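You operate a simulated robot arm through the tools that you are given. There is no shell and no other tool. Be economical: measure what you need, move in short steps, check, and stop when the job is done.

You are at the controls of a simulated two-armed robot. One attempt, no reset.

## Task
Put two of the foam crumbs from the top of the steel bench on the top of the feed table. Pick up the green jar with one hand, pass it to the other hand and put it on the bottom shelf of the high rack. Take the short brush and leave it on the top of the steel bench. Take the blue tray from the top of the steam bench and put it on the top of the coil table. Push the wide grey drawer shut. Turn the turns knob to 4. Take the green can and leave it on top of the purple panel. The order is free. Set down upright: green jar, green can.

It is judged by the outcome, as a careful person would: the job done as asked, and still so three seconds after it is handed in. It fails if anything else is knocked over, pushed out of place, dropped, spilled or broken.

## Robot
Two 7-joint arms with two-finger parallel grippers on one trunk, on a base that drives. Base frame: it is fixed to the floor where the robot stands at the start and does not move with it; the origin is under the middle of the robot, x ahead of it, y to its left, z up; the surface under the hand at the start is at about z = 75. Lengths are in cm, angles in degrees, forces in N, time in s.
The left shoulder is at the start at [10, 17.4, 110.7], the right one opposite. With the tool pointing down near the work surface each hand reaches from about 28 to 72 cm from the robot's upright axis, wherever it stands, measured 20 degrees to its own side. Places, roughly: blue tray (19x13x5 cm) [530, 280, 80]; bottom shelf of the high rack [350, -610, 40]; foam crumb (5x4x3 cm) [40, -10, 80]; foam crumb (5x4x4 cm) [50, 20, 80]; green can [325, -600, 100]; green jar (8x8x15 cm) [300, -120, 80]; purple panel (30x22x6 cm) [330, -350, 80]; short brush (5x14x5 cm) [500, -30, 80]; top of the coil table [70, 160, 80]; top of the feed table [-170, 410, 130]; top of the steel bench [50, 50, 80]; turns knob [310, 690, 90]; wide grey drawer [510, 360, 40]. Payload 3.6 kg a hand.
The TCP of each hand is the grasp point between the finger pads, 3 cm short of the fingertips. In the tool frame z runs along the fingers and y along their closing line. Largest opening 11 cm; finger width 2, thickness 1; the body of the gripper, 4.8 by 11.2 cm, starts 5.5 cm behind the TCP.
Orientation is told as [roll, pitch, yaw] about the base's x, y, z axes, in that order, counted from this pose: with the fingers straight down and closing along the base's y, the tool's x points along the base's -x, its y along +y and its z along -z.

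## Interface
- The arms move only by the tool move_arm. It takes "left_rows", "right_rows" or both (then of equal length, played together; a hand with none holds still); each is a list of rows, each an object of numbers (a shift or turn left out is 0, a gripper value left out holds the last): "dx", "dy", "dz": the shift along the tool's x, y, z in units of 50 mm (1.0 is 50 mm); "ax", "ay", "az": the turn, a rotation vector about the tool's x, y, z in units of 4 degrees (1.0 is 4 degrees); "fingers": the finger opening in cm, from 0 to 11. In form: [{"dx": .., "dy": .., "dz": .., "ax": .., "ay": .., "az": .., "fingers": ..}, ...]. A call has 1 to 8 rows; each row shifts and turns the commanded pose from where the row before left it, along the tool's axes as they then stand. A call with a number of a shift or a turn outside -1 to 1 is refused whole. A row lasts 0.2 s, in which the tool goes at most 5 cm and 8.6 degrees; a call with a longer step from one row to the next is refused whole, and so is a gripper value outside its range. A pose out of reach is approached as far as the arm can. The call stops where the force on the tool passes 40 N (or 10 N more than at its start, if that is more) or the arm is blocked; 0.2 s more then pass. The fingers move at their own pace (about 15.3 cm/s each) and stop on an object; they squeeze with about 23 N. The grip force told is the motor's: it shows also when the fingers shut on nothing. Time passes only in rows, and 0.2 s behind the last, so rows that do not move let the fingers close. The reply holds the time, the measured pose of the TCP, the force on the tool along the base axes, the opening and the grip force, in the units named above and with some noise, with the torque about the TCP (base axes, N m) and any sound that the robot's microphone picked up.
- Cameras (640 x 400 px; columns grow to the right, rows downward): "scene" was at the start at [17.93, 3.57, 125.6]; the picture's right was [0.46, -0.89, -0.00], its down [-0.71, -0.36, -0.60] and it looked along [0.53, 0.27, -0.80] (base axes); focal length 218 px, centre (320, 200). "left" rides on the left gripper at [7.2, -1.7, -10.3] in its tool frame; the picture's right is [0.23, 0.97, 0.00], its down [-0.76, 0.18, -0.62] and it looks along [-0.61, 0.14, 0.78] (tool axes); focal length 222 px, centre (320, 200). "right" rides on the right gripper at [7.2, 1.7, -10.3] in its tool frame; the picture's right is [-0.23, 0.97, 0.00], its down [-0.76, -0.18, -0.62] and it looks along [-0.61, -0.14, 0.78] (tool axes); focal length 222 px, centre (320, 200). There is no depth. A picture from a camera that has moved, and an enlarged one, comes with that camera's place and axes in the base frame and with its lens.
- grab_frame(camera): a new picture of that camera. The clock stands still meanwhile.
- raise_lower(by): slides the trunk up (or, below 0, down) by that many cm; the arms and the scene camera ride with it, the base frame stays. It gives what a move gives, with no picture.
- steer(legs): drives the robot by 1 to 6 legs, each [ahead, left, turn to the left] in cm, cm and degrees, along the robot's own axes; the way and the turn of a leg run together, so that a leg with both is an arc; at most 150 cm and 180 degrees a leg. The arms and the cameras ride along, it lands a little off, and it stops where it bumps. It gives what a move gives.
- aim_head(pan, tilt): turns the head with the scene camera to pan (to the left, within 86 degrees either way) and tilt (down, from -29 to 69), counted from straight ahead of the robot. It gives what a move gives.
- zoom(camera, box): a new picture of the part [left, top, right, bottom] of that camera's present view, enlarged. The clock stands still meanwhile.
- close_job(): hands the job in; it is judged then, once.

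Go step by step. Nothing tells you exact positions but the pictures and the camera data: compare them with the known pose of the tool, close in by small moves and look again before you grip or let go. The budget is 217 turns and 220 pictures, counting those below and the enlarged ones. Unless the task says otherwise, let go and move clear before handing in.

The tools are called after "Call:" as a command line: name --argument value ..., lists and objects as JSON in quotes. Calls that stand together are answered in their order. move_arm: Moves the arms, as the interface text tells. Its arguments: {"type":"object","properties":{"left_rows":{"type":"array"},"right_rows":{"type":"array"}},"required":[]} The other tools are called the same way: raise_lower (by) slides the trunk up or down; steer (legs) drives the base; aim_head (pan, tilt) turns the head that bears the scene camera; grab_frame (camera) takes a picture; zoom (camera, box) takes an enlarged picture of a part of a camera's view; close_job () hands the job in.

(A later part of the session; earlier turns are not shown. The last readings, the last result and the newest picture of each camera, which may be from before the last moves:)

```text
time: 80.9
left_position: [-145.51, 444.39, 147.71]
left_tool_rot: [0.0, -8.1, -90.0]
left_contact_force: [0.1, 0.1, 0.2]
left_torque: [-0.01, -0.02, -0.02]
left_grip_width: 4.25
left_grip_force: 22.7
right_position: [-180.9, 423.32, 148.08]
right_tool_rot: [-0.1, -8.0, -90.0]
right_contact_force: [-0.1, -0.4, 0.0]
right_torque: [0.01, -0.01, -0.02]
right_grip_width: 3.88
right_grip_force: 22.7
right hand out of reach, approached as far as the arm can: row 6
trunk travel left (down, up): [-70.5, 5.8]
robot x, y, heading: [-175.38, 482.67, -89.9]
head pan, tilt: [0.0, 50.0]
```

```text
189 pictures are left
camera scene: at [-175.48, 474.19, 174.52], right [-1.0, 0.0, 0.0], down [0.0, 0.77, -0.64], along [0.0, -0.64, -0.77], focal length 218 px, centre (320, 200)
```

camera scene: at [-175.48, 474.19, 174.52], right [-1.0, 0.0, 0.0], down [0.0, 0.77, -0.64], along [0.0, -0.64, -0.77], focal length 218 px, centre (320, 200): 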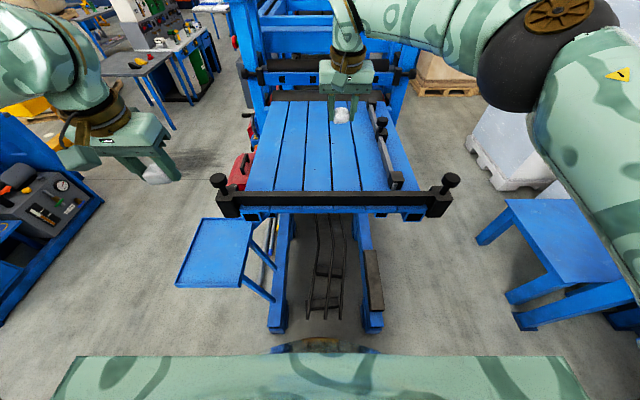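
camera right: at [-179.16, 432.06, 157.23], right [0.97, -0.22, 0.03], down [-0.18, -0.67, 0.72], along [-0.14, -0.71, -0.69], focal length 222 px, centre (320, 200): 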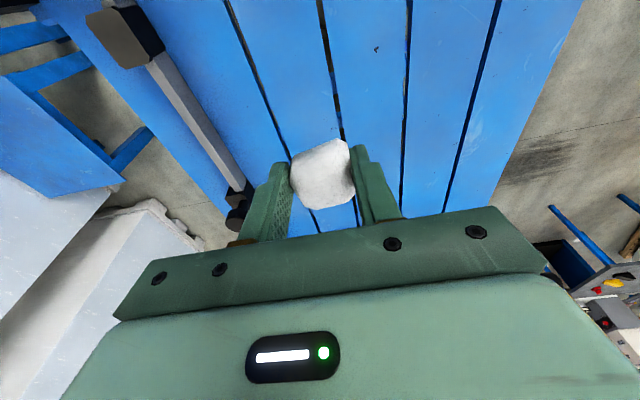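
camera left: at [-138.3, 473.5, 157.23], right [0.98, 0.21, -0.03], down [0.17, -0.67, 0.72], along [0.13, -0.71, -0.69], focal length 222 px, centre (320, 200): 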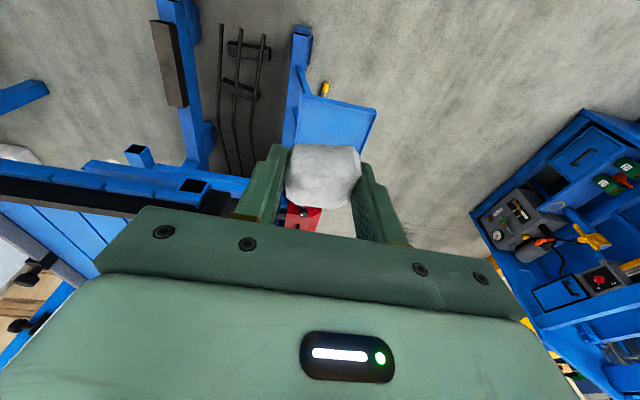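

The crumb hangs over the slats. I'll lower it straight down most of the way.

Call:
move_arm --right_rows '[{"dx": 0.25, "dz": 0.63}, {"dx": 0.25, "dz": 0.63}, {"dx": 0.25, "dz": 0.63}, {"dx": 0.1, "dz": 0.3}]'

Call:
zoom --camera "scene" --box '[240, 60, 440, 220]'

Call:
grab_frame --camera "right"

```text
time: 81.9
left_position: [-145.53, 444.28, 147.74]
left_tool_rot: [0.0, -8.0, -90.0]
left_contact_force: [0.5, 0.0, 0.3]
left_torque: [0.04, -0.01, -0.01]
left_grip_width: 4.26
left_grip_force: 23.3
right_position: [-180.8, 425.94, 136.78]
right_tool_rot: [0.0, -8.0, -89.9]
right_contact_force: [-0.9, 0.1, 0.3]
right_torque: [0.02, -0.05, -0.02]
right_grip_width: 3.88
right_grip_force: 22.4
trunk travel left (down, up): [-70.5, 5.8]
robot x, y, heading: [-175.63, 482.77, -90.0]
head pan, tilt: [0.0, 50.0]
```

```text
2.50 times, centred on (340, 140) of scene
camera zoom: at [-175.52, 474.04, 174.51], right [-1.0, 0.0, 0.0], down [0.0, 0.77, -0.64], along [0.0, -0.64, -0.77], focal length 544 px, centre (270, 350)
```

zoom: 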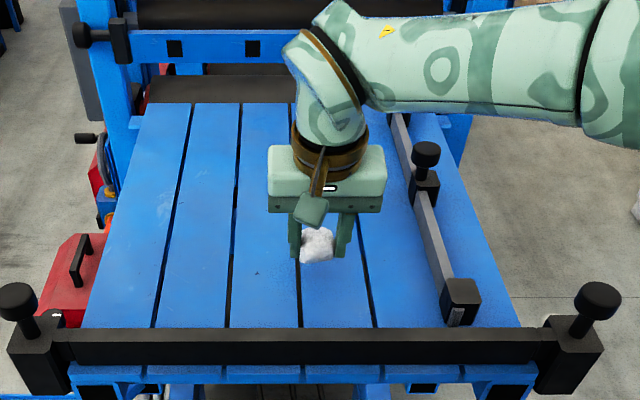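

```text
187 pictures are left
camera right: at [-179.17, 434.69, 145.84], right [0.97, -0.22, 0.03], down [-0.18, -0.67, 0.72], along [-0.14, -0.71, -0.69], focal length 222 px, centre (320, 200)
```

right: 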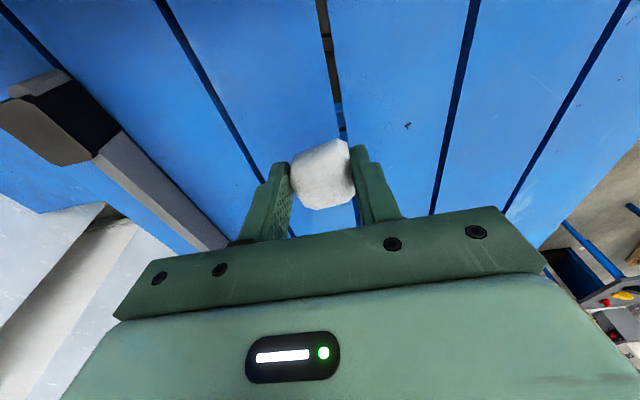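

Well inside the bar, and still a little above. Lower gently while watching the force.

Call:
move_arm --right_rows '[{"dz": 0.3, "dx": 0.04}, {"dz": 0.2, "dx": 0.03}]'

Call:
move_arm --right_rows '[{"dz": 0.1, "dx": 0.01}, {}]'

Call:
zoom --camera "right" --box '[240, 100, 400, 240]'

```text
time: 82.5
left_position: [-145.46, 444.25, 147.8]
left_tool_rot: [0.0, -8.0, -90.0]
left_contact_force: [-0.3, 0.2, 0.0]
left_torque: [0.0, -0.05, -0.01]
left_grip_width: 4.29
left_grip_force: 22.7
right_position: [-180.78, 426.0, 134.07]
right_tool_rot: [0.0, -8.0, -90.0]
right_contact_force: [0.2, 0.1, 1.2]
right_torque: [0.01, 0.04, 0.02]
right_grip_width: 3.89
right_grip_force: 23.0
trunk travel left (down, up): [-70.5, 5.8]
robot x, y, heading: [-175.4, 482.93, -90.2]
head pan, tilt: [0.0, 50.0]
```

```text
time: 83.1
left_position: [-145.58, 444.23, 147.84]
left_tool_rot: [0.0, -8.0, -90.0]
left_contact_force: [-0.7, 0.7, -0.7]
left_torque: [-0.02, -0.02, -0.01]
left_grip_width: 4.27
left_grip_force: 23.0
right_position: [-180.68, 425.82, 133.53]
right_tool_rot: [0.1, -8.0, -90.0]
right_contact_force: [-0.4, -0.4, 0.0]
right_torque: [0.03, 0.02, -0.01]
right_grip_width: 3.88
right_grip_force: 23.4
trunk travel left (down, up): [-70.5, 5.8]
robot x, y, heading: [-175.73, 482.88, -90.0]
head pan, tilt: [0.0, 50.0]
```

```text
2.86 times, centred on (320, 170) of right
camera zoom: at [-179.1, 434.64, 142.78], right [0.97, -0.22, 0.03], down [-0.18, -0.67, 0.72], along [-0.14, -0.71, -0.69], focal length 635 px, centre (320, 286)
```

zoom: 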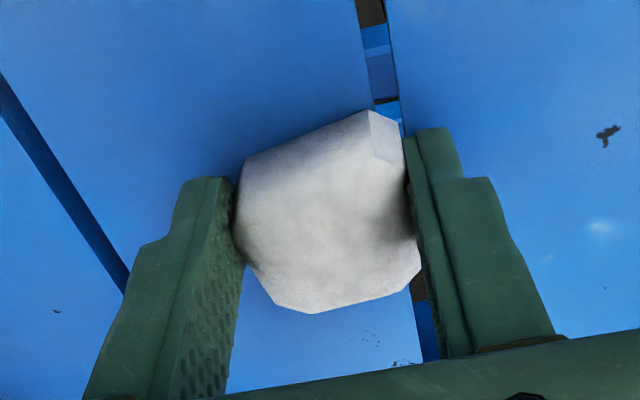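

Call:
move_arm --right_rows '[{"dz": 0.1, "dx": 0.01}, {}]'

Call:
move_arm --right_rows '[{"dz": 0.1, "dx": 0.01}, {}]'

Call:
zoom --camera "right" --box '[240, 100, 400, 240]'

```text
time: 83.7
left_position: [-145.58, 444.47, 147.94]
left_tool_rot: [0.1, -8.1, -90.0]
left_contact_force: [0.5, 0.9, -0.3]
left_torque: [-0.02, -0.01, 0.01]
left_grip_width: 4.27
left_grip_force: 22.9
right_position: [-180.69, 425.97, 133.3]
right_tool_rot: [0.0, -8.2, -90.0]
right_contact_force: [-0.7, -3.3, 20.7]
right_torque: [-0.15, 0.05, -0.01]
right_grip_width: 3.88
right_grip_force: 23.3
trunk travel left (down, up): [-70.5, 5.8]
robot x, y, heading: [-175.25, 483.01, -89.8]
head pan, tilt: [0.0, 50.0]
```

```text
time: 84.2
left_position: [-145.59, 444.45, 147.82]
left_tool_rot: [0.0, -8.1, -90.0]
left_contact_force: [0.3, -0.9, 0.5]
left_torque: [0.0, -0.01, 0.0]
left_grip_width: 4.24
left_grip_force: 22.8
right_position: [-180.74, 425.84, 133.09]
right_tool_rot: [0.2, -8.7, -90.1]
right_contact_force: [-1.1, 7.6, 17.3]
right_torque: [0.34, 0.21, -0.09]
right_grip_width: 3.87
right_grip_force: 23.6
trunk travel left (down, up): [-70.5, 5.8]
robot x, y, heading: [-175.67, 482.92, -90.2]
head pan, tilt: [0.0, 50.0]
stopped in row 2 (right hand): the force on the tool passed its limit at 43 N (the readings are from after the stop); the commanded pose is now the measured one
```

```text
2.86 times, centred on (320, 170) of right
camera zoom: at [-179.07, 434.54, 142.22], right [0.97, -0.23, 0.04], down [-0.18, -0.66, 0.73], along [-0.14, -0.72, -0.68], focal length 635 px, centre (320, 286)
```

zoom: 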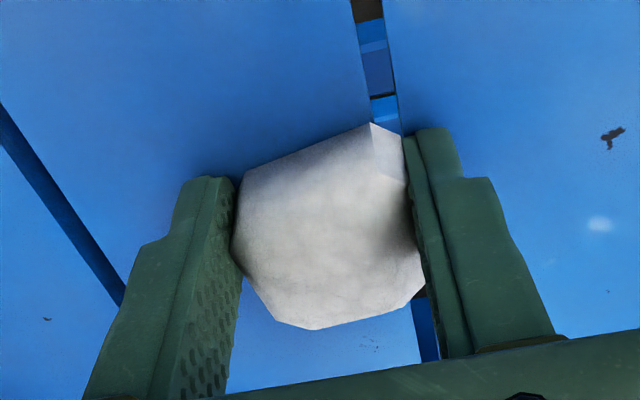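

In contact with the table. Ease up a hair, release, and rise.

Call:
move_arm --right_rows '[{"dz": -0.06}, {"fingers": 7}, {}, {"dz": -0.5}, {"dz": -0.8}, {"dz": -0.8}, {"dz": -0.8}]'

Call:
grab_frame --camera "right"

```text
time: 85.8
left_position: [-145.52, 444.32, 147.75]
left_tool_rot: [0.1, -8.0, -90.0]
left_contact_force: [-0.4, -0.1, -0.4]
left_torque: [-0.02, -0.02, -0.03]
left_grip_width: 4.25
left_grip_force: 22.7
right_position: [-180.83, 427.8, 147.59]
right_tool_rot: [-0.1, -8.5, -90.0]
right_contact_force: [-0.3, 0.6, 1.0]
right_torque: [0.02, -0.01, 0.02]
right_grip_width: 7.01
right_grip_force: 0.0
trunk travel left (down, up): [-70.5, 5.8]
robot x, y, heading: [-175.35, 482.31, -89.8]
head pan, tilt: [0.0, 50.0]
```

```text
184 pictures are left
camera right: at [-179.08, 436.64, 156.78], right [0.97, -0.22, 0.03], down [-0.18, -0.66, 0.73], along [-0.14, -0.72, -0.68], focal length 222 px, centre (320, 200)
```

right: 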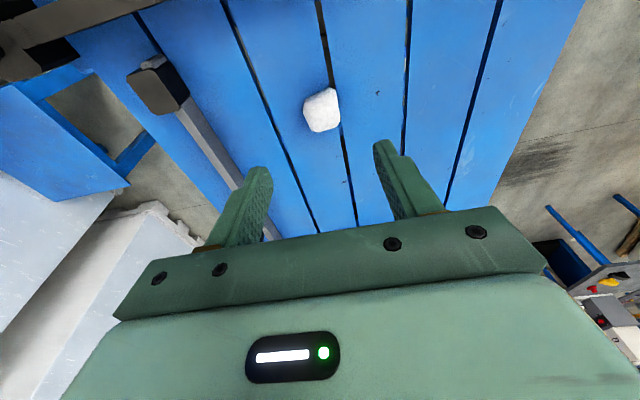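

The right crumb stays put on the table. Retract the right hand and bring the left one over.

Call:
move_arm --right_rows '[{"dx": 0.8, "dy": -0.3, "dz": -0.13}, {"dx": 0.8, "dy": -0.4, "dz": -0.13}, {"dx": 0.8, "dy": -0.4, "dz": -0.13}, {}, {}, {}, {}, {}]' --left_rows '[{"dz": -0.2}, {"dx": -0.57, "dy": -0.586, "dz": 0.08}, {"dx": -0.57, "dy": -0.586, "dz": 0.08}, {"dx": -0.57, "dy": -0.586, "dz": 0.08}, {"dx": -0.57, "dy": -0.586, "dz": 0.08}, {"dx": -0.57, "dy": -0.586, "dz": 0.08}, {"dx": -0.57, "dy": -0.586, "dz": 0.08}, {"dx": -0.57, "dy": -0.586, "dz": 0.08}]'

Call:
grab_frame --camera "left"

Call:
zoom --camera "scene" --box '[200, 60, 440, 220]'

```text
time: 87.6
left_position: [-166.41, 423.96, 148.86]
left_tool_rot: [0.2, -7.9, -90.1]
left_contact_force: [-0.9, -0.1, 0.1]
left_torque: [0.03, -0.01, -0.02]
left_grip_width: 4.25
left_grip_force: 22.8
right_position: [-186.51, 439.81, 147.84]
right_tool_rot: [0.2, -8.5, -90.0]
right_contact_force: [-0.3, -0.1, -0.7]
right_torque: [-0.01, -0.05, 0.01]
right_grip_width: 6.96
right_grip_force: 0.1
trunk travel left (down, up): [-70.5, 5.8]
robot x, y, heading: [-175.25, 482.54, -90.2]
head pan, tilt: [0.0, 50.0]
```

```text
183 pictures are left
camera left: at [-168.06, 432.63, 158.21], right [0.97, 0.22, -0.03], down [0.18, -0.67, 0.72], along [0.14, -0.71, -0.69], focal length 222 px, centre (320, 200)
```

left: 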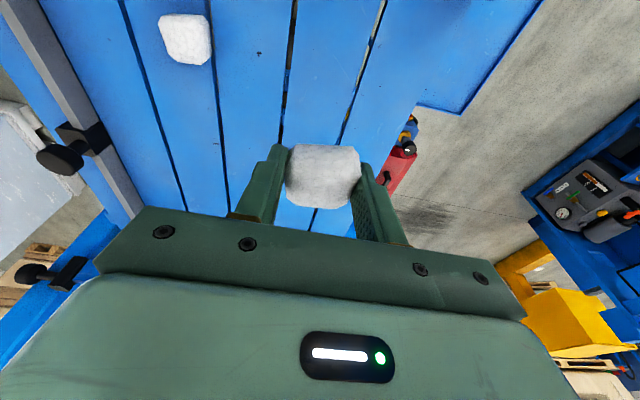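

```text
2.50 times, centred on (320, 140) of scene
camera zoom: at [-175.85, 473.94, 174.51], right [-1.0, 0.0, 0.0], down [0.0, 0.77, -0.64], along [0.0, -0.64, -0.77], focal length 544 px, centre (320, 350)
```

zoom: 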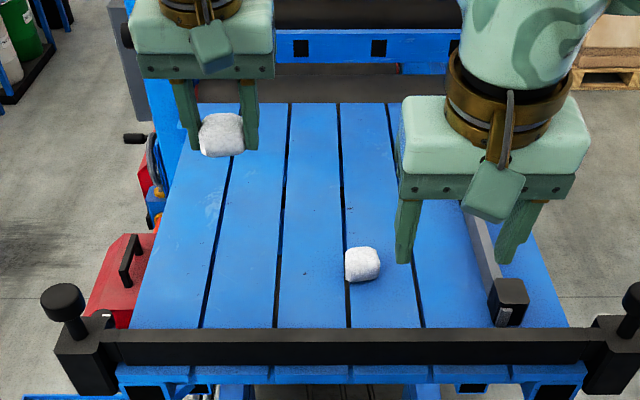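

Call:
move_arm --left_rows '[{"dx": 0.1, "dz": 0.75}, {"dx": 0.1, "dz": 0.75}, {"dx": 0.1, "dz": 0.75}, {"dx": 0.1, "dz": 0.5}, {"dx": 0.02, "dz": 0.2}, {}]'

Call:
zoom --camera "left" --box '[240, 100, 400, 240]'

```text
time: 89.0
left_position: [-166.15, 424.27, 134.03]
left_tool_rot: [-0.1, -8.0, -90.0]
left_contact_force: [1.3, -0.2, -0.8]
left_torque: [-0.03, -0.02, 0.02]
left_grip_width: 4.25
left_grip_force: 23.0
right_position: [-186.22, 439.86, 147.87]
right_tool_rot: [0.0, -8.4, -90.0]
right_contact_force: [-0.9, 0.3, 0.3]
right_torque: [0.0, 0.03, -0.04]
right_grip_width: 6.99
right_grip_force: 0.1
trunk travel left (down, up): [-70.5, 5.8]
robot x, y, heading: [-175.21, 482.54, -89.9]
head pan, tilt: [0.0, 50.0]
```

```text
2.86 times, centred on (320, 170) of left
camera zoom: at [-167.82, 432.9, 143.44], right [0.97, 0.23, -0.03], down [0.18, -0.67, 0.72], along [0.14, -0.71, -0.69], focal length 635 px, centre (320, 286)
```

zoom: 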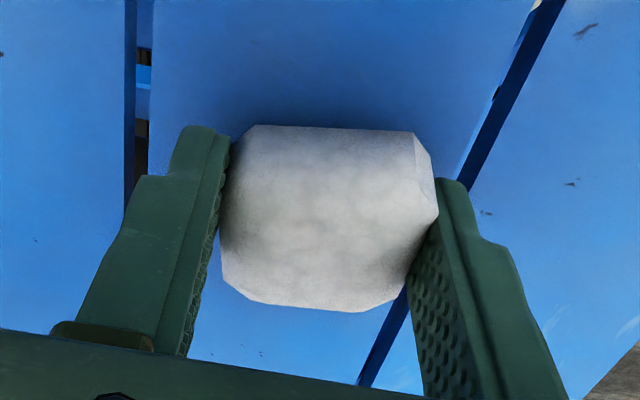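

Call:
move_arm --left_rows '[{"dz": 0.12}, {}]'

Call:
move_arm --left_rows '[{"fingers": 7}, {}, {"dz": -0.5}, {"dz": -0.8}, {"dz": -0.8}, {"dz": -0.8}]'

Call:
zoom --camera "scene" --box '[200, 60, 440, 220]'

```text
time: 89.6
left_position: [-166.06, 424.13, 133.29]
left_tool_rot: [0.0, -8.0, -90.0]
left_contact_force: [0.0, 0.2, 0.0]
left_torque: [-0.03, -0.02, 0.03]
left_grip_width: 4.24
left_grip_force: 22.8
right_position: [-186.29, 439.96, 147.85]
right_tool_rot: [0.1, -8.6, -90.0]
right_contact_force: [-0.3, 0.2, -0.7]
right_torque: [0.02, 0.0, 0.02]
right_grip_width: 6.99
right_grip_force: 0.0
trunk travel left (down, up): [-70.5, 5.8]
robot x, y, heading: [-175.29, 483.19, -89.8]
head pan, tilt: [0.0, 50.0]
```

```text
time: 91.0
left_position: [-166.16, 426.26, 147.98]
left_tool_rot: [-0.1, -8.0, -89.9]
left_contact_force: [-1.4, 0.0, 0.2]
left_torque: [-0.01, 0.0, 0.02]
left_grip_width: 7.0
left_grip_force: 0.1
right_position: [-186.33, 440.08, 147.82]
right_tool_rot: [0.1, -8.6, -90.0]
right_contact_force: [-0.6, 1.0, 0.1]
right_torque: [-0.02, -0.02, -0.06]
right_grip_width: 6.99
right_grip_force: 0.0
trunk travel left (down, up): [-70.5, 5.8]
robot x, y, heading: [-175.53, 483.2, -90.0]
head pan, tilt: [0.0, 50.0]
```

```text
2.50 times, centred on (320, 140) of scene
camera zoom: at [-175.56, 474.19, 174.52], right [-1.0, 0.0, 0.0], down [0.0, 0.77, -0.64], along [0.0, -0.64, -0.77], focal length 544 px, centre (320, 350)
```

zoom: 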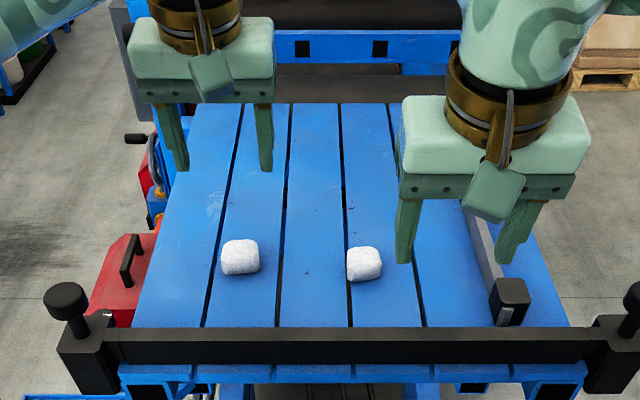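

Both crumbs are on the feed table. I'll retract, back out, turn to +x and head towards the turns knob near [310,690].

Call:
move_arm --left_rows '[{"dx": 0.8, "dz": -0.13, "dy": 0.3}, {"dx": 0.8, "dz": -0.13, "dy": 0.4}, {"dx": 0.8, "dz": -0.13, "dy": 0.4}, {"dx": 0.6, "dz": -0.1, "dy": 0.4}]' --right_rows '[{"dx": 0.3, "dy": -0.1}, {"dx": 0.3, "dy": -0.1}, {}, {}]'

Call:
steer --legs '[[-25, 0, 0], [0, 0, 90]]'

Call:
aim_head --pan 0 --tilt 20

Call:
grab_frame --camera "scene"

```text
time: 92.0
left_position: [-158.16, 441.62, 148.22]
left_tool_rot: [-0.1, -8.1, -90.0]
left_contact_force: [0.8, 0.7, 0.1]
left_torque: [-0.01, 0.02, 0.02]
left_grip_width: 7.01
left_grip_force: 0.0
right_position: [-187.07, 442.91, 147.38]
right_tool_rot: [0.0, -8.6, -90.0]
right_contact_force: [-0.7, -0.3, -0.2]
right_torque: [-0.03, 0.03, 0.03]
right_grip_width: 7.01
right_grip_force: 0.0
trunk travel left (down, up): [-70.5, 5.8]
robot x, y, heading: [-175.13, 482.75, -89.8]
head pan, tilt: [0.0, 50.0]
```

```text
time: 97.7
left_position: [-134.43, 525.88, 148.23]
left_tool_rot: [0.0, -8.1, 0.8]
left_contact_force: [-0.3, 0.2, 0.6]
left_torque: [0.02, 0.04, 0.0]
left_grip_width: 7.02
left_grip_force: 0.0
right_position: [-135.22, 496.86, 147.35]
right_tool_rot: [0.1, -8.4, 0.9]
right_contact_force: [-0.5, 0.5, 0.0]
right_torque: [-0.01, 0.01, -0.03]
right_grip_width: 7.0
right_grip_force: 0.0
trunk travel left (down, up): [-70.5, 5.8]
robot x, y, heading: [-175.37, 508.36, 1.1]
head pan, tilt: [0.0, 50.0]
```

```text
time: 98.7
left_position: [-134.39, 525.78, 148.24]
left_tool_rot: [0.1, -8.0, 1.0]
left_contact_force: [0.3, -0.3, 0.6]
left_torque: [-0.01, 0.01, 0.02]
left_grip_width: 6.97
left_grip_force: 0.0
right_position: [-135.42, 496.97, 147.31]
right_tool_rot: [0.1, -8.5, 0.9]
right_contact_force: [-0.2, 1.0, 0.1]
right_torque: [0.02, 0.01, 0.01]
right_grip_width: 7.01
right_grip_force: 0.0
trunk travel left (down, up): [-70.5, 5.8]
robot x, y, heading: [-175.43, 508.08, 0.9]
head pan, tilt: [0.0, 20.0]
```

```text
179 pictures are left
camera scene: at [-165.09, 508.41, 179.07], right [0.02, -1.0, 0.0], down [-0.34, -0.01, -0.94], along [0.94, 0.01, -0.34], focal length 218 px, centre (320, 200)
```

scene: 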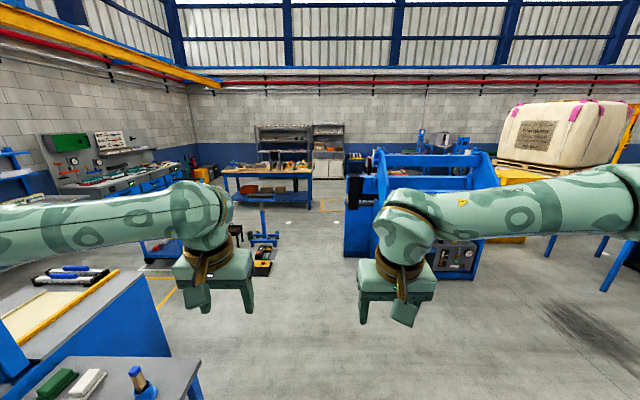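

Call:
zoom --camera "scene" --box '[30, 110, 350, 290]'

```text
2.00 times, centred on (190, 200) of scene
camera zoom: at [-165.09, 508.41, 179.07], right [0.02, -1.0, 0.0], down [-0.34, -0.01, -0.94], along [0.94, 0.01, -0.34], focal length 435 px, centre (580, 200)
```

zoom: 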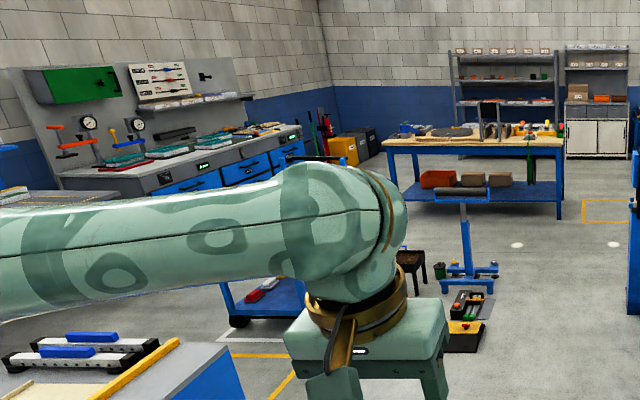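

The TURNS knob should be on the blue workbench's left part, with its front edge at x≈267. I'll drive through the gap between the press and the floor tools at y≈522.

Call:
steer --legs '[[150, 12, -1], [100, 2, 0]]'

Call:
grab_frame --camera "scene"

```text
refused: leg 1 is longer than a leg can be; nothing moved
```

```text
177 pictures are left
camera scene: at [-165.09, 508.41, 179.07], right [0.02, -1.0, 0.0], down [-0.34, -0.01, -0.94], along [0.94, 0.01, -0.34], focal length 218 px, centre (320, 200)
```

scene: 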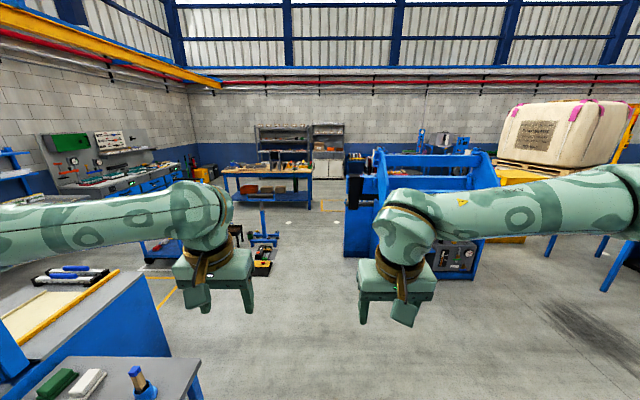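

Call:
steer --legs '[[140, 12, -1], [60, 1, 0]]'

Call:
grab_frame --camera "scene"

```text
time: 108.7
left_position: [67.23, 534.87, 148.24]
left_tool_rot: [0.0, -8.1, -1.0]
left_contact_force: [0.3, -0.1, 0.7]
left_torque: [-0.02, 0.02, 0.05]
left_grip_width: 6.99
left_grip_force: 0.1
right_position: [65.32, 506.09, 147.33]
right_tool_rot: [0.1, -8.5, -1.1]
right_contact_force: [0.2, -0.5, -0.1]
right_torque: [0.02, -0.01, 0.01]
right_grip_width: 6.98
right_grip_force: 0.2
trunk travel left (down, up): [-70.5, 5.8]
robot x, y, heading: [25.15, 518.62, -1.2]
head pan, tilt: [0.0, 20.0]
```

```text
176 pictures are left
camera scene: at [35.96, 518.52, 179.08], right [-0.02, -1.0, 0.0], down [-0.34, 0.01, -0.94], along [0.94, -0.02, -0.34], focal length 218 px, centre (320, 200)
```

scene: 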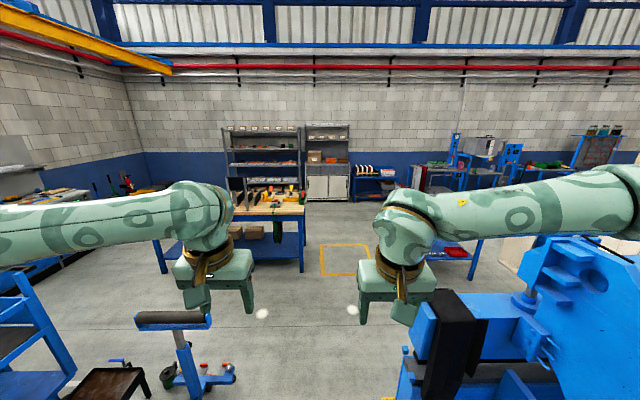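

Call:
steer --legs '[[140, 0, 1], [32, 0, 0], [0, 105, 0]]'

Call:
grab_frame --camera "scene"

```text
time: 122.6
left_position: [240.5, 641.0, 148.25]
left_tool_rot: [0.0, -7.9, 1.0]
left_contact_force: [0.1, 0.5, 0.0]
left_torque: [-0.01, 0.01, -0.01]
left_grip_width: 6.97
left_grip_force: 0.2
right_position: [239.52, 612.14, 147.36]
right_tool_rot: [0.0, -8.5, 0.8]
right_contact_force: [-0.6, -0.5, -0.5]
right_torque: [0.0, 0.04, 0.01]
right_grip_width: 7.0
right_grip_force: 0.0
trunk travel left (down, up): [-70.5, 5.8]
robot x, y, heading: [199.48, 623.19, 0.9]
head pan, tilt: [0.0, 20.0]
```

```text
175 pictures are left
camera scene: at [209.87, 623.66, 179.07], right [0.01, -1.0, 0.0], down [-0.34, 0.0, -0.94], along [0.94, 0.01, -0.34], focal length 218 px, centre (320, 200)
```

scene: 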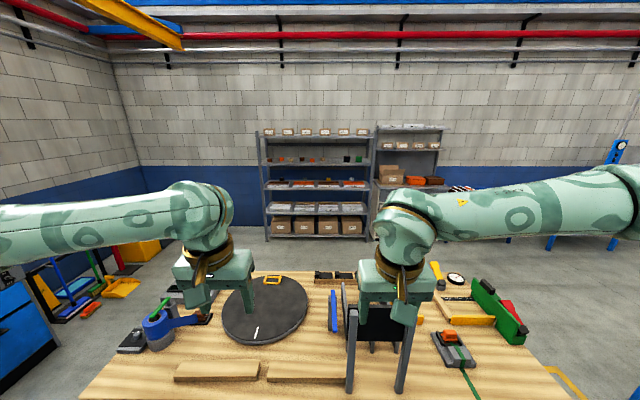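

Call:
grab_frame --camera "left"

Call:
steer --legs '[[0, 45, -1]]'

Call:
aim_head --pan 0 --tilt 38

Call:
grab_frame --camera "scene"

```text
174 pictures are left
camera left: at [232.06, 639.24, 157.68], right [-0.24, 0.97, -0.03], down [0.66, 0.19, 0.72], along [0.71, 0.15, -0.69], focal length 222 px, centre (320, 200)
```

left: 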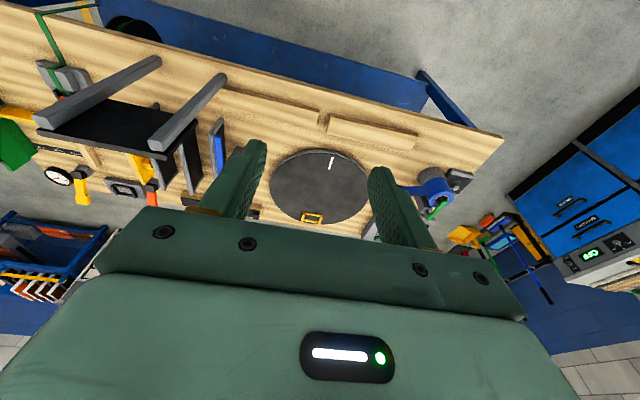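

```text
time: 125.3
left_position: [240.37, 685.6, 148.24]
left_tool_rot: [0.1, -8.0, 0.3]
left_contact_force: [0.4, -0.4, 0.7]
left_torque: [-0.01, -0.02, 0.01]
left_grip_width: 6.99
left_grip_force: 0.2
right_position: [238.96, 656.59, 147.27]
right_tool_rot: [0.1, -8.5, 0.3]
right_contact_force: [0.7, -0.4, -0.9]
right_torque: [0.0, 0.0, -0.02]
right_grip_width: 7.03
right_grip_force: 0.1
trunk travel left (down, up): [-70.5, 5.8]
robot x, y, heading: [198.7, 668.16, 0.6]
head pan, tilt: [0.0, 20.0]
```

```text
time: 126.1
left_position: [240.31, 685.73, 148.24]
left_tool_rot: [0.0, -8.0, 0.4]
left_contact_force: [0.3, -0.1, -0.1]
left_torque: [0.0, -0.01, -0.01]
left_grip_width: 7.01
left_grip_force: 0.0
right_position: [239.05, 656.71, 147.26]
right_tool_rot: [0.1, -8.4, 0.3]
right_contact_force: [0.3, -0.6, 0.6]
right_torque: [0.0, -0.03, -0.03]
right_grip_width: 7.0
right_grip_force: 0.0
trunk travel left (down, up): [-70.5, 5.8]
robot x, y, heading: [198.99, 668.14, 0.5]
head pan, tilt: [0.0, 38.0]
```

```text
173 pictures are left
camera scene: at [208.73, 668.68, 176.24], right [0.01, -1.0, 0.0], down [-0.62, 0.0, -0.79], along [0.79, 0.0, -0.62], focal length 218 px, centre (320, 200)
```

scene: 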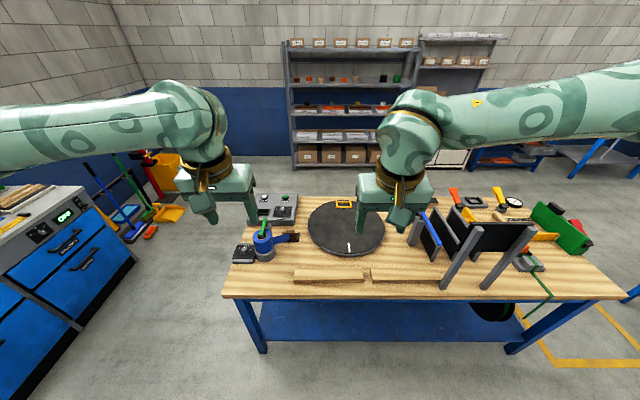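

Call:
zoom --camera "scene" --box '[220, 160, 380, 270]'

```text
3.64 times, centred on (300, 215) of scene
camera zoom: at [208.73, 668.68, 176.24], right [0.01, -1.0, 0.0], down [-0.62, 0.0, -0.79], along [0.79, 0.0, -0.62], focal length 792 px, centre (393, 146)
```

zoom: 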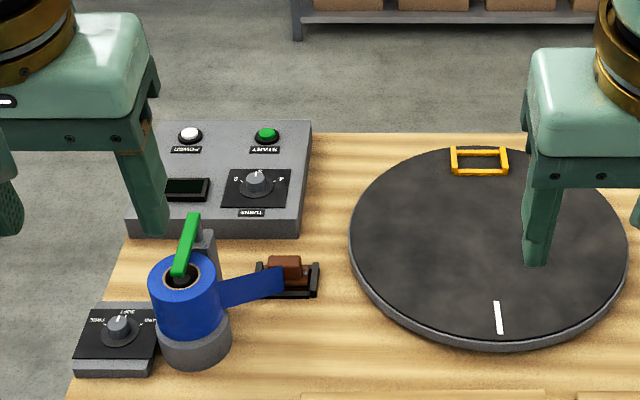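

Call:
zoom --camera "scene" --box '[250, 188, 306, 223]'

```text
11.43 times, centred on (278, 206) of scene
camera zoom: at [208.73, 668.68, 176.24], right [0.01, -1.0, 0.0], down [-0.62, 0.0, -0.79], along [0.79, 0.0, -0.62], focal length 2488 px, centre (800, 137)
```

zoom: 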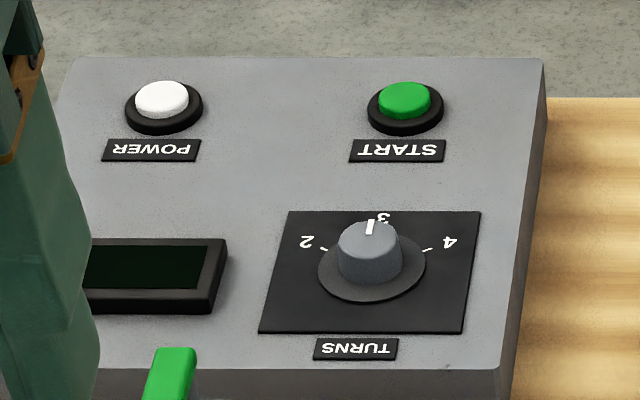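

The TURNS knob sits at about [312.7,692.3], pointing to 3. The 4 mark is about 60° clockwise from above. It's nearer from the workbench's left side, so I'll check the floor to my left before going round.

Call:
aim_head --pan 75 --tilt 38

Call:
grab_frame --camera "scene"

```text
time: 127.6
left_position: [240.36, 685.74, 148.16]
left_tool_rot: [0.0, -8.0, 0.3]
left_contact_force: [0.9, 0.7, -0.3]
left_torque: [0.04, -0.01, 0.03]
left_grip_width: 7.01
left_grip_force: 0.2
right_position: [239.09, 656.75, 147.42]
right_tool_rot: [0.1, -8.5, 0.3]
right_contact_force: [-0.2, -0.6, -0.9]
right_torque: [-0.02, 0.02, -0.01]
right_grip_width: 7.02
right_grip_force: 0.0
trunk travel left (down, up): [-70.5, 5.8]
robot x, y, heading: [199.31, 668.11, 0.4]
head pan, tilt: [75.0, 38.0]
```

```text
170 pictures are left
camera scene: at [202.3, 676.89, 176.24], right [0.97, -0.25, 0.0], down [-0.16, -0.6, -0.79], along [0.2, 0.76, -0.62], focal length 218 px, centre (320, 200)
```

scene: 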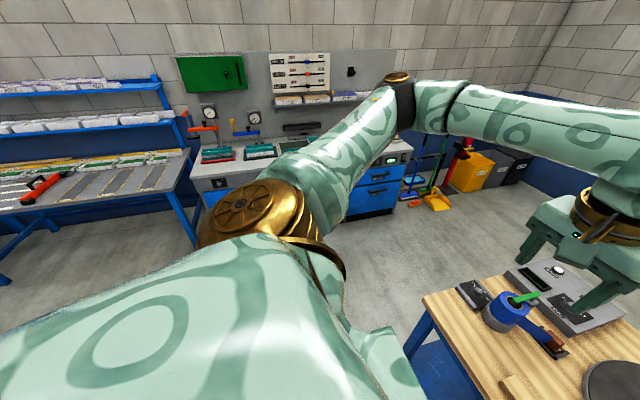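

The floor on the left is free. I'll sidestep, go ahead alongside the workbench end and turn to face it.

Call:
steer --legs '[[0, 84, 0], [103, 0, 0], [0, 0, -90]]'

Call:
aim_head --pan 0 --tilt 50

Call:
grab_frame --camera "scene"

```text
time: 140.8
left_position: [316.95, 711.62, 148.36]
left_tool_rot: [0.0, -8.0, -91.7]
left_contact_force: [-0.1, -1.1, -0.4]
left_torque: [-0.01, 0.02, -0.02]
left_grip_width: 7.0
left_grip_force: 0.1
right_position: [288.07, 713.8, 147.25]
right_tool_rot: [0.1, -8.5, -91.7]
right_contact_force: [0.4, 0.6, 0.0]
right_torque: [0.03, -0.01, 0.0]
right_grip_width: 6.97
right_grip_force: 0.0
trunk travel left (down, up): [-70.5, 5.8]
robot x, y, heading: [300.98, 753.34, -91.8]
head pan, tilt: [75.0, 38.0]
```

```text
time: 142.3
left_position: [316.92, 711.47, 148.3]
left_tool_rot: [0.0, -8.0, -91.7]
left_contact_force: [-0.1, -0.6, 0.7]
left_torque: [-0.01, 0.0, -0.01]
left_grip_width: 7.02
left_grip_force: 0.0
right_position: [288.08, 713.75, 147.41]
right_tool_rot: [0.2, -8.5, -91.8]
right_contact_force: [0.1, 0.1, 1.1]
right_torque: [-0.03, 0.01, -0.02]
right_grip_width: 7.02
right_grip_force: 0.1
trunk travel left (down, up): [-70.5, 5.8]
robot x, y, heading: [301.13, 753.33, -91.6]
head pan, tilt: [0.0, 50.0]
```

```text
169 pictures are left
camera scene: at [300.71, 744.69, 174.52], right [-1.0, 0.03, 0.0], down [0.02, 0.77, -0.64], along [-0.02, -0.64, -0.77], focal length 218 px, centre (320, 200)
```

scene: 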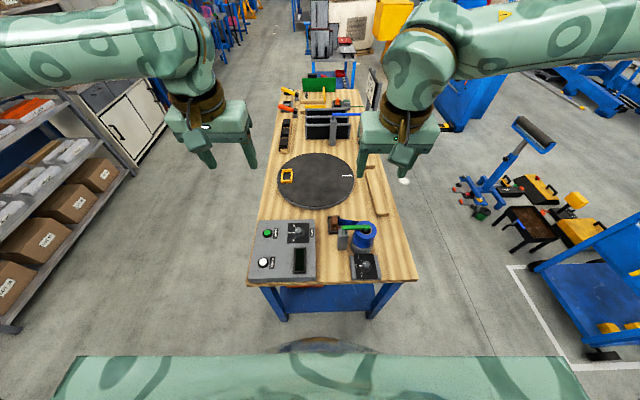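

Call:
raise_lower --by -40

Call:
zoom --camera "scene" --box '[220, 130, 420, 310]'

Call:
grab_frame --camera "left"

```text
time: 146.1
left_position: [316.89, 711.54, 108.26]
left_tool_rot: [0.0, -8.0, -91.5]
left_contact_force: [0.0, 0.3, 1.1]
left_torque: [-0.03, -0.03, 0.04]
left_grip_width: 6.99
left_grip_force: 0.1
right_position: [288.06, 713.71, 107.28]
right_tool_rot: [0.1, -8.7, -91.7]
right_contact_force: [0.4, -0.2, -0.4]
right_torque: [0.0, 0.03, 0.01]
right_grip_width: 7.0
right_grip_force: 0.3
trunk travel left (down, up): [-30.5, 45.8]
robot x, y, heading: [301.35, 753.23, -91.5]
head pan, tilt: [0.0, 50.0]
```

```text
2.22 times, centred on (320, 220) of scene
camera zoom: at [300.52, 738.13, 134.28], right [-1.0, 0.03, 0.0], down [0.02, 0.77, -0.64], along [-0.02, -0.64, -0.77], focal length 484 px, centre (320, 156)
```

zoom: 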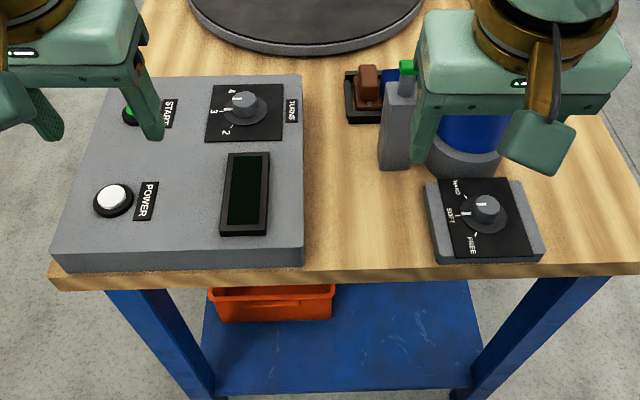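

```text
167 pictures are left
camera left: at [315.55, 720.16, 117.69], right [0.98, 0.2, -0.03], down [0.16, -0.67, 0.72], along [0.12, -0.71, -0.69], focal length 222 px, centre (320, 200)
```

left: 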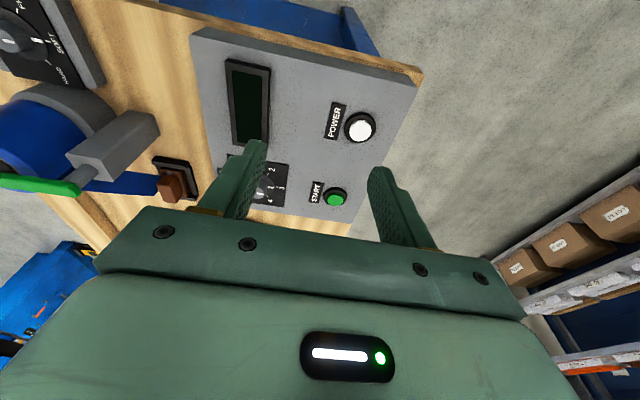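

The knob looks to be at about [310,686,84.5]. I'll set the left tool vertical and bring it above, at z≈97.

Call:
move_arm --left_rows '[{"ay": 1}, {"ay": 1}, {"dx": -0.857, "dy": -0.207, "dz": 0.377}, {"dx": -0.857, "dy": -0.207, "dz": 0.377}, {"dx": -0.857, "dy": -0.207, "dz": 0.377}, {"dx": -0.857, "dy": -0.207, "dz": 0.377}, {"dx": -0.857, "dy": -0.207, "dz": 0.377}, {"dx": -0.857, "dy": -0.207, "dz": 0.377}]'

Call:
grab_frame --camera "left"

Call:
zoom --camera "scene" --box '[220, 130, 420, 310]'

```text
time: 147.9
left_position: [310.03, 687.13, 97.37]
left_tool_rot: [0.1, 0.0, -92.1]
left_contact_force: [-0.7, 0.4, -0.1]
left_torque: [-0.02, -0.08, 0.02]
left_grip_width: 7.0
left_grip_force: 0.0
left hand out of reach, approached as far as the arm can: row 8
right_position: [287.86, 713.7, 107.34]
right_tool_rot: [0.1, -8.5, -91.7]
right_contact_force: [0.2, -0.5, -0.1]
right_torque: [-0.02, 0.01, 0.02]
right_grip_width: 6.99
right_grip_force: 0.1
trunk travel left (down, up): [-30.5, 45.8]
robot x, y, heading: [300.94, 753.52, -91.8]
head pan, tilt: [0.0, 50.0]
```

```text
166 pictures are left
camera left: at [308.55, 694.37, 107.82], right [0.98, 0.19, 0.0], down [0.15, -0.77, 0.62], along [0.12, -0.61, -0.78], focal length 222 px, centre (320, 200)
```

left: 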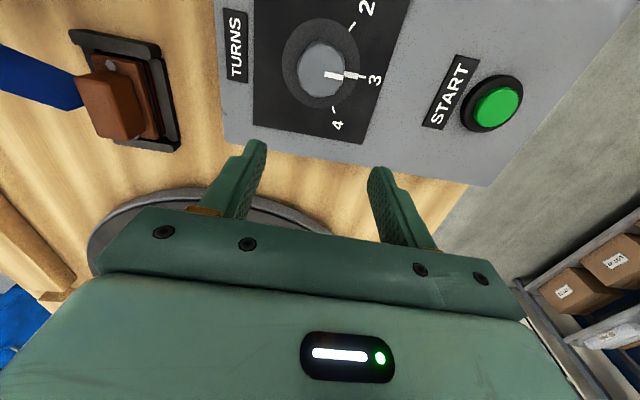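

```text
2.22 times, centred on (320, 220) of scene
camera zoom: at [300.33, 738.09, 134.26], right [-1.0, 0.03, 0.0], down [0.02, 0.77, -0.64], along [-0.02, -0.64, -0.77], focal length 484 px, centre (320, 156)
```

zoom: 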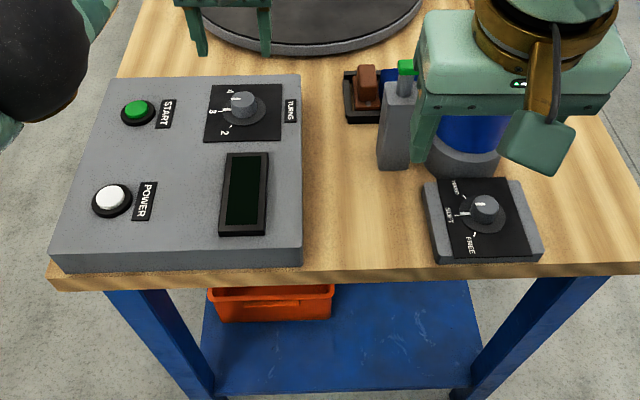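

Triangulating again puts the knob top at about [309.2,691.7,90.2], a bit nearer. I'll move over it and pre-turn the tool by +28°.

Call:
move_arm --left_rows '[{"dx": 0.91, "dy": -0.17}, {"az": -1, "fingers": 7}, {"az": -1}, {"az": -1}, {"az": -1}, {"az": -1}, {"az": -1}, {"az": -1}]'

Call:
grab_frame --camera "left"

Call:
zoom --camera "scene" --box '[240, 120, 340, 220]'

```text
time: 149.7
left_position: [309.72, 691.65, 97.39]
left_tool_rot: [-0.1, 0.1, -63.6]
left_contact_force: [-0.1, 0.6, 0.6]
left_torque: [0.02, 0.01, 0.01]
left_grip_width: 6.98
left_grip_force: 0.1
right_position: [288.19, 713.63, 107.27]
right_tool_rot: [0.1, -8.6, -91.7]
right_contact_force: [0.3, -0.3, 0.5]
right_torque: [0.0, -0.01, 0.02]
right_grip_width: 7.01
right_grip_force: 0.0
trunk travel left (down, up): [-30.5, 45.8]
robot x, y, heading: [300.93, 753.01, -91.7]
head pan, tilt: [0.0, 50.0]
```

```text
164 pictures are left
camera left: at [304.97, 697.37, 107.9], right [0.77, 0.64, 0.0], down [0.5, -0.6, 0.62], along [0.4, -0.48, -0.78], focal length 222 px, centre (320, 200)
```

left: 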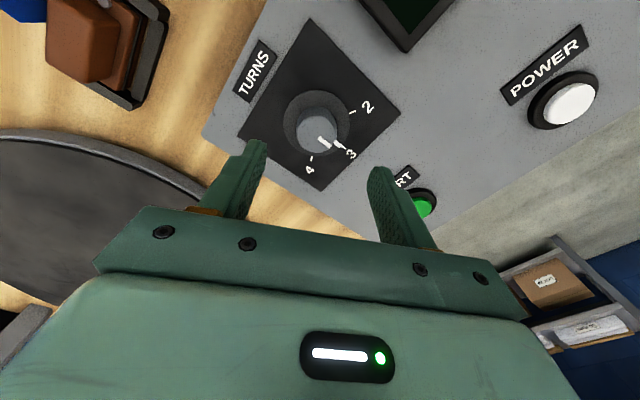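

```text
4.00 times, centred on (290, 170) of scene
camera zoom: at [300.5, 738.09, 134.27], right [-1.0, 0.03, 0.0], down [0.02, 0.77, -0.64], along [-0.02, -0.64, -0.77], focal length 871 px, centre (440, 320)
```

zoom: 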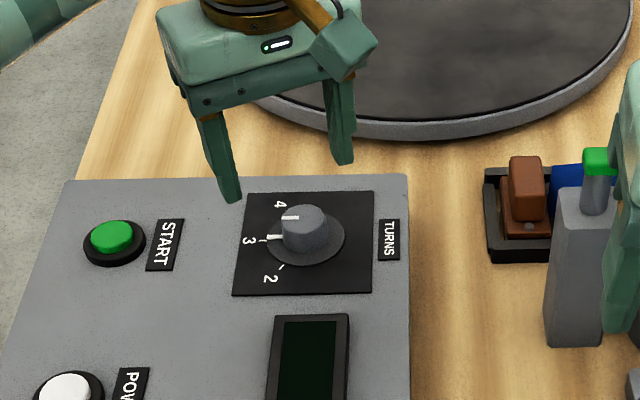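

Knob at about [308.75,692.2], top z≈90.8. Centre on it and lower to TCP z=92.

Call:
move_arm --left_rows '[{"dx": 0.19, "dy": -0.13}, {"dz": 0.5}, {"dz": 0.55}, {}]'

Call:
grab_frame --camera "left"

Call:
zoom --camera "scene" --box '[240, 120, 340, 220]'

```text
time: 150.7
left_position: [308.75, 692.19, 92.15]
left_tool_rot: [0.1, 0.0, -63.7]
left_contact_force: [-0.9, -0.6, -0.8]
left_torque: [-0.03, 0.0, -0.01]
left_grip_width: 7.0
left_grip_force: 0.0
right_position: [288.08, 713.75, 107.4]
right_tool_rot: [0.0, -8.5, -91.7]
right_contact_force: [0.4, -0.1, 1.1]
right_torque: [0.03, 0.0, -0.03]
right_grip_width: 7.0
right_grip_force: 0.0
trunk travel left (down, up): [-30.5, 45.8]
robot x, y, heading: [301.05, 753.44, -91.8]
head pan, tilt: [0.0, 50.0]
```

```text
162 pictures are left
camera left: at [304.08, 697.92, 102.66], right [0.77, 0.64, 0.0], down [0.5, -0.6, 0.62], along [0.4, -0.48, -0.78], focal length 222 px, centre (320, 200)
```

left: 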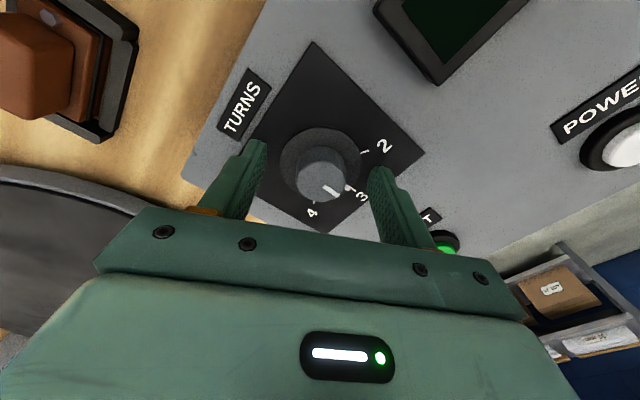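

```text
4.00 times, centred on (290, 170) of scene
camera zoom: at [300.51, 738.1, 134.27], right [-1.0, 0.03, 0.0], down [0.02, 0.77, -0.64], along [-0.02, -0.64, -0.77], focal length 871 px, centre (440, 320)
```

zoom: 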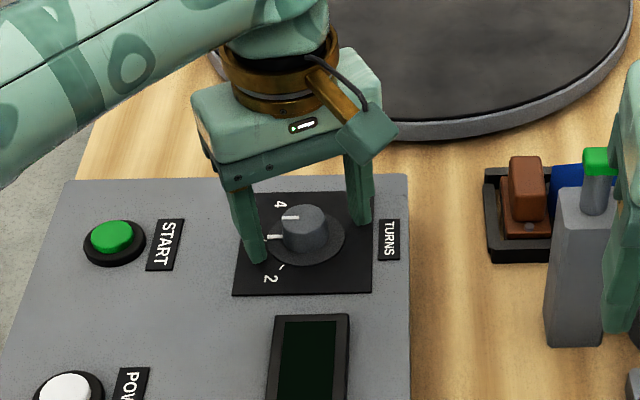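

The fingers straddle the knob but the tips are level with its skirt. I'll raise 4 mm, close, and check.

Call:
move_arm --left_rows '[{"dz": -0.08}, {"fingers": 2.5}, {}, {}]'

Call:
zoom --camera "scene" --box '[240, 120, 340, 220]'

Call:
grab_frame --camera "left"

```text
time: 151.7
left_position: [308.98, 692.17, 92.55]
left_tool_rot: [0.0, -0.1, -63.5]
left_contact_force: [7.6, 4.0, -1.3]
left_torque: [-0.16, -0.53, 0.02]
left_grip_width: 3.23
left_grip_force: 45.2
right_position: [288.19, 713.75, 107.32]
right_tool_rot: [-0.1, -8.5, -91.6]
right_contact_force: [1.2, -0.2, -0.7]
right_torque: [-0.03, 0.01, -0.02]
right_grip_width: 7.01
right_grip_force: 0.1
trunk travel left (down, up): [-30.5, 45.8]
robot x, y, heading: [301.05, 753.37, -91.3]
head pan, tilt: [0.0, 50.0]
```

```text
4.00 times, centred on (290, 170) of scene
camera zoom: at [300.62, 738.13, 134.27], right [-1.0, 0.03, 0.0], down [0.02, 0.77, -0.64], along [-0.02, -0.64, -0.77], focal length 871 px, centre (440, 320)
```

zoom: 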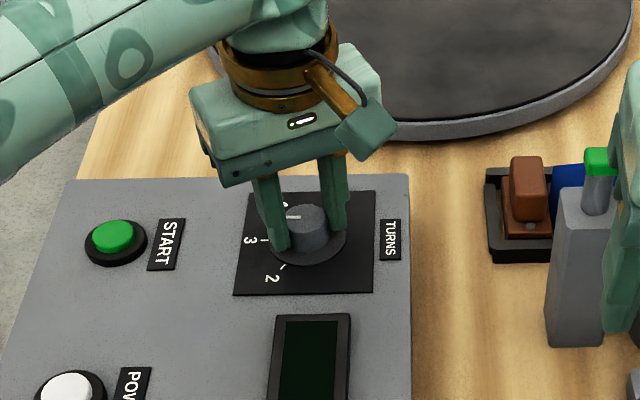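

```text
159 pictures are left
camera left: at [304.2, 697.98, 103.0], right [0.77, 0.64, 0.0], down [0.5, -0.6, 0.62], along [0.4, -0.48, -0.78], focal length 222 px, centre (320, 200)
```

left: 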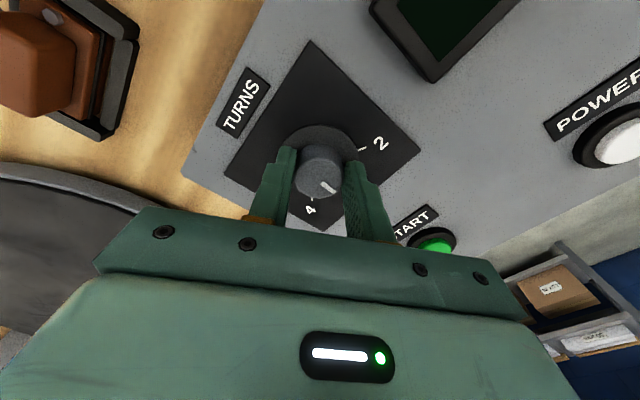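

The knob is gripped. Turn clockwise (az +) by 32° first and look.

Call:
move_arm --left_rows '[{"az": 1}, {"az": 1}, {"az": 1}, {"az": 1}, {"az": 1}, {"az": 1}, {"az": 1}, {"az": 1}]'

Call:
grab_frame --camera "left"

```text
time: 153.5
left_position: [309.17, 692.26, 92.5]
left_tool_rot: [0.0, -0.1, -95.6]
left_contact_force: [29.7, 11.1, -1.4]
left_torque: [-0.01, -0.68, 0.14]
left_grip_width: 3.23
left_grip_force: 44.8
right_position: [288.5, 713.86, 107.26]
right_tool_rot: [-0.1, -8.6, -91.6]
right_contact_force: [0.2, -0.8, 0.8]
right_torque: [0.0, 0.01, 0.02]
right_grip_width: 6.99
right_grip_force: 0.1
trunk travel left (down, up): [-30.5, 45.8]
robot x, y, heading: [301.26, 753.02, -91.5]
head pan, tilt: [0.0, 50.0]
```

```text
158 pictures are left
camera left: at [308.2, 699.67, 103.0], right [0.99, 0.13, 0.0], down [0.1, -0.77, 0.62], along [0.08, -0.62, -0.78], focal length 222 px, centre (320, 200)
```

left: 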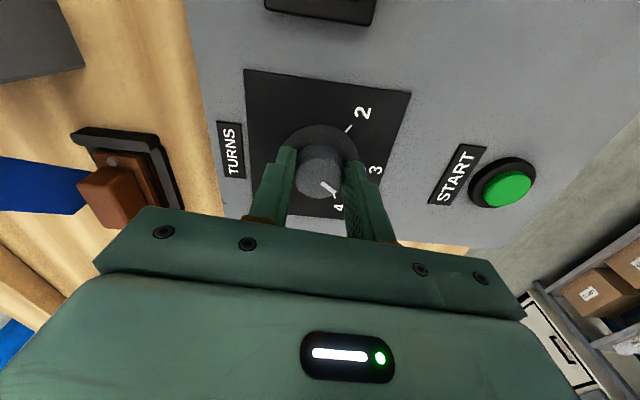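

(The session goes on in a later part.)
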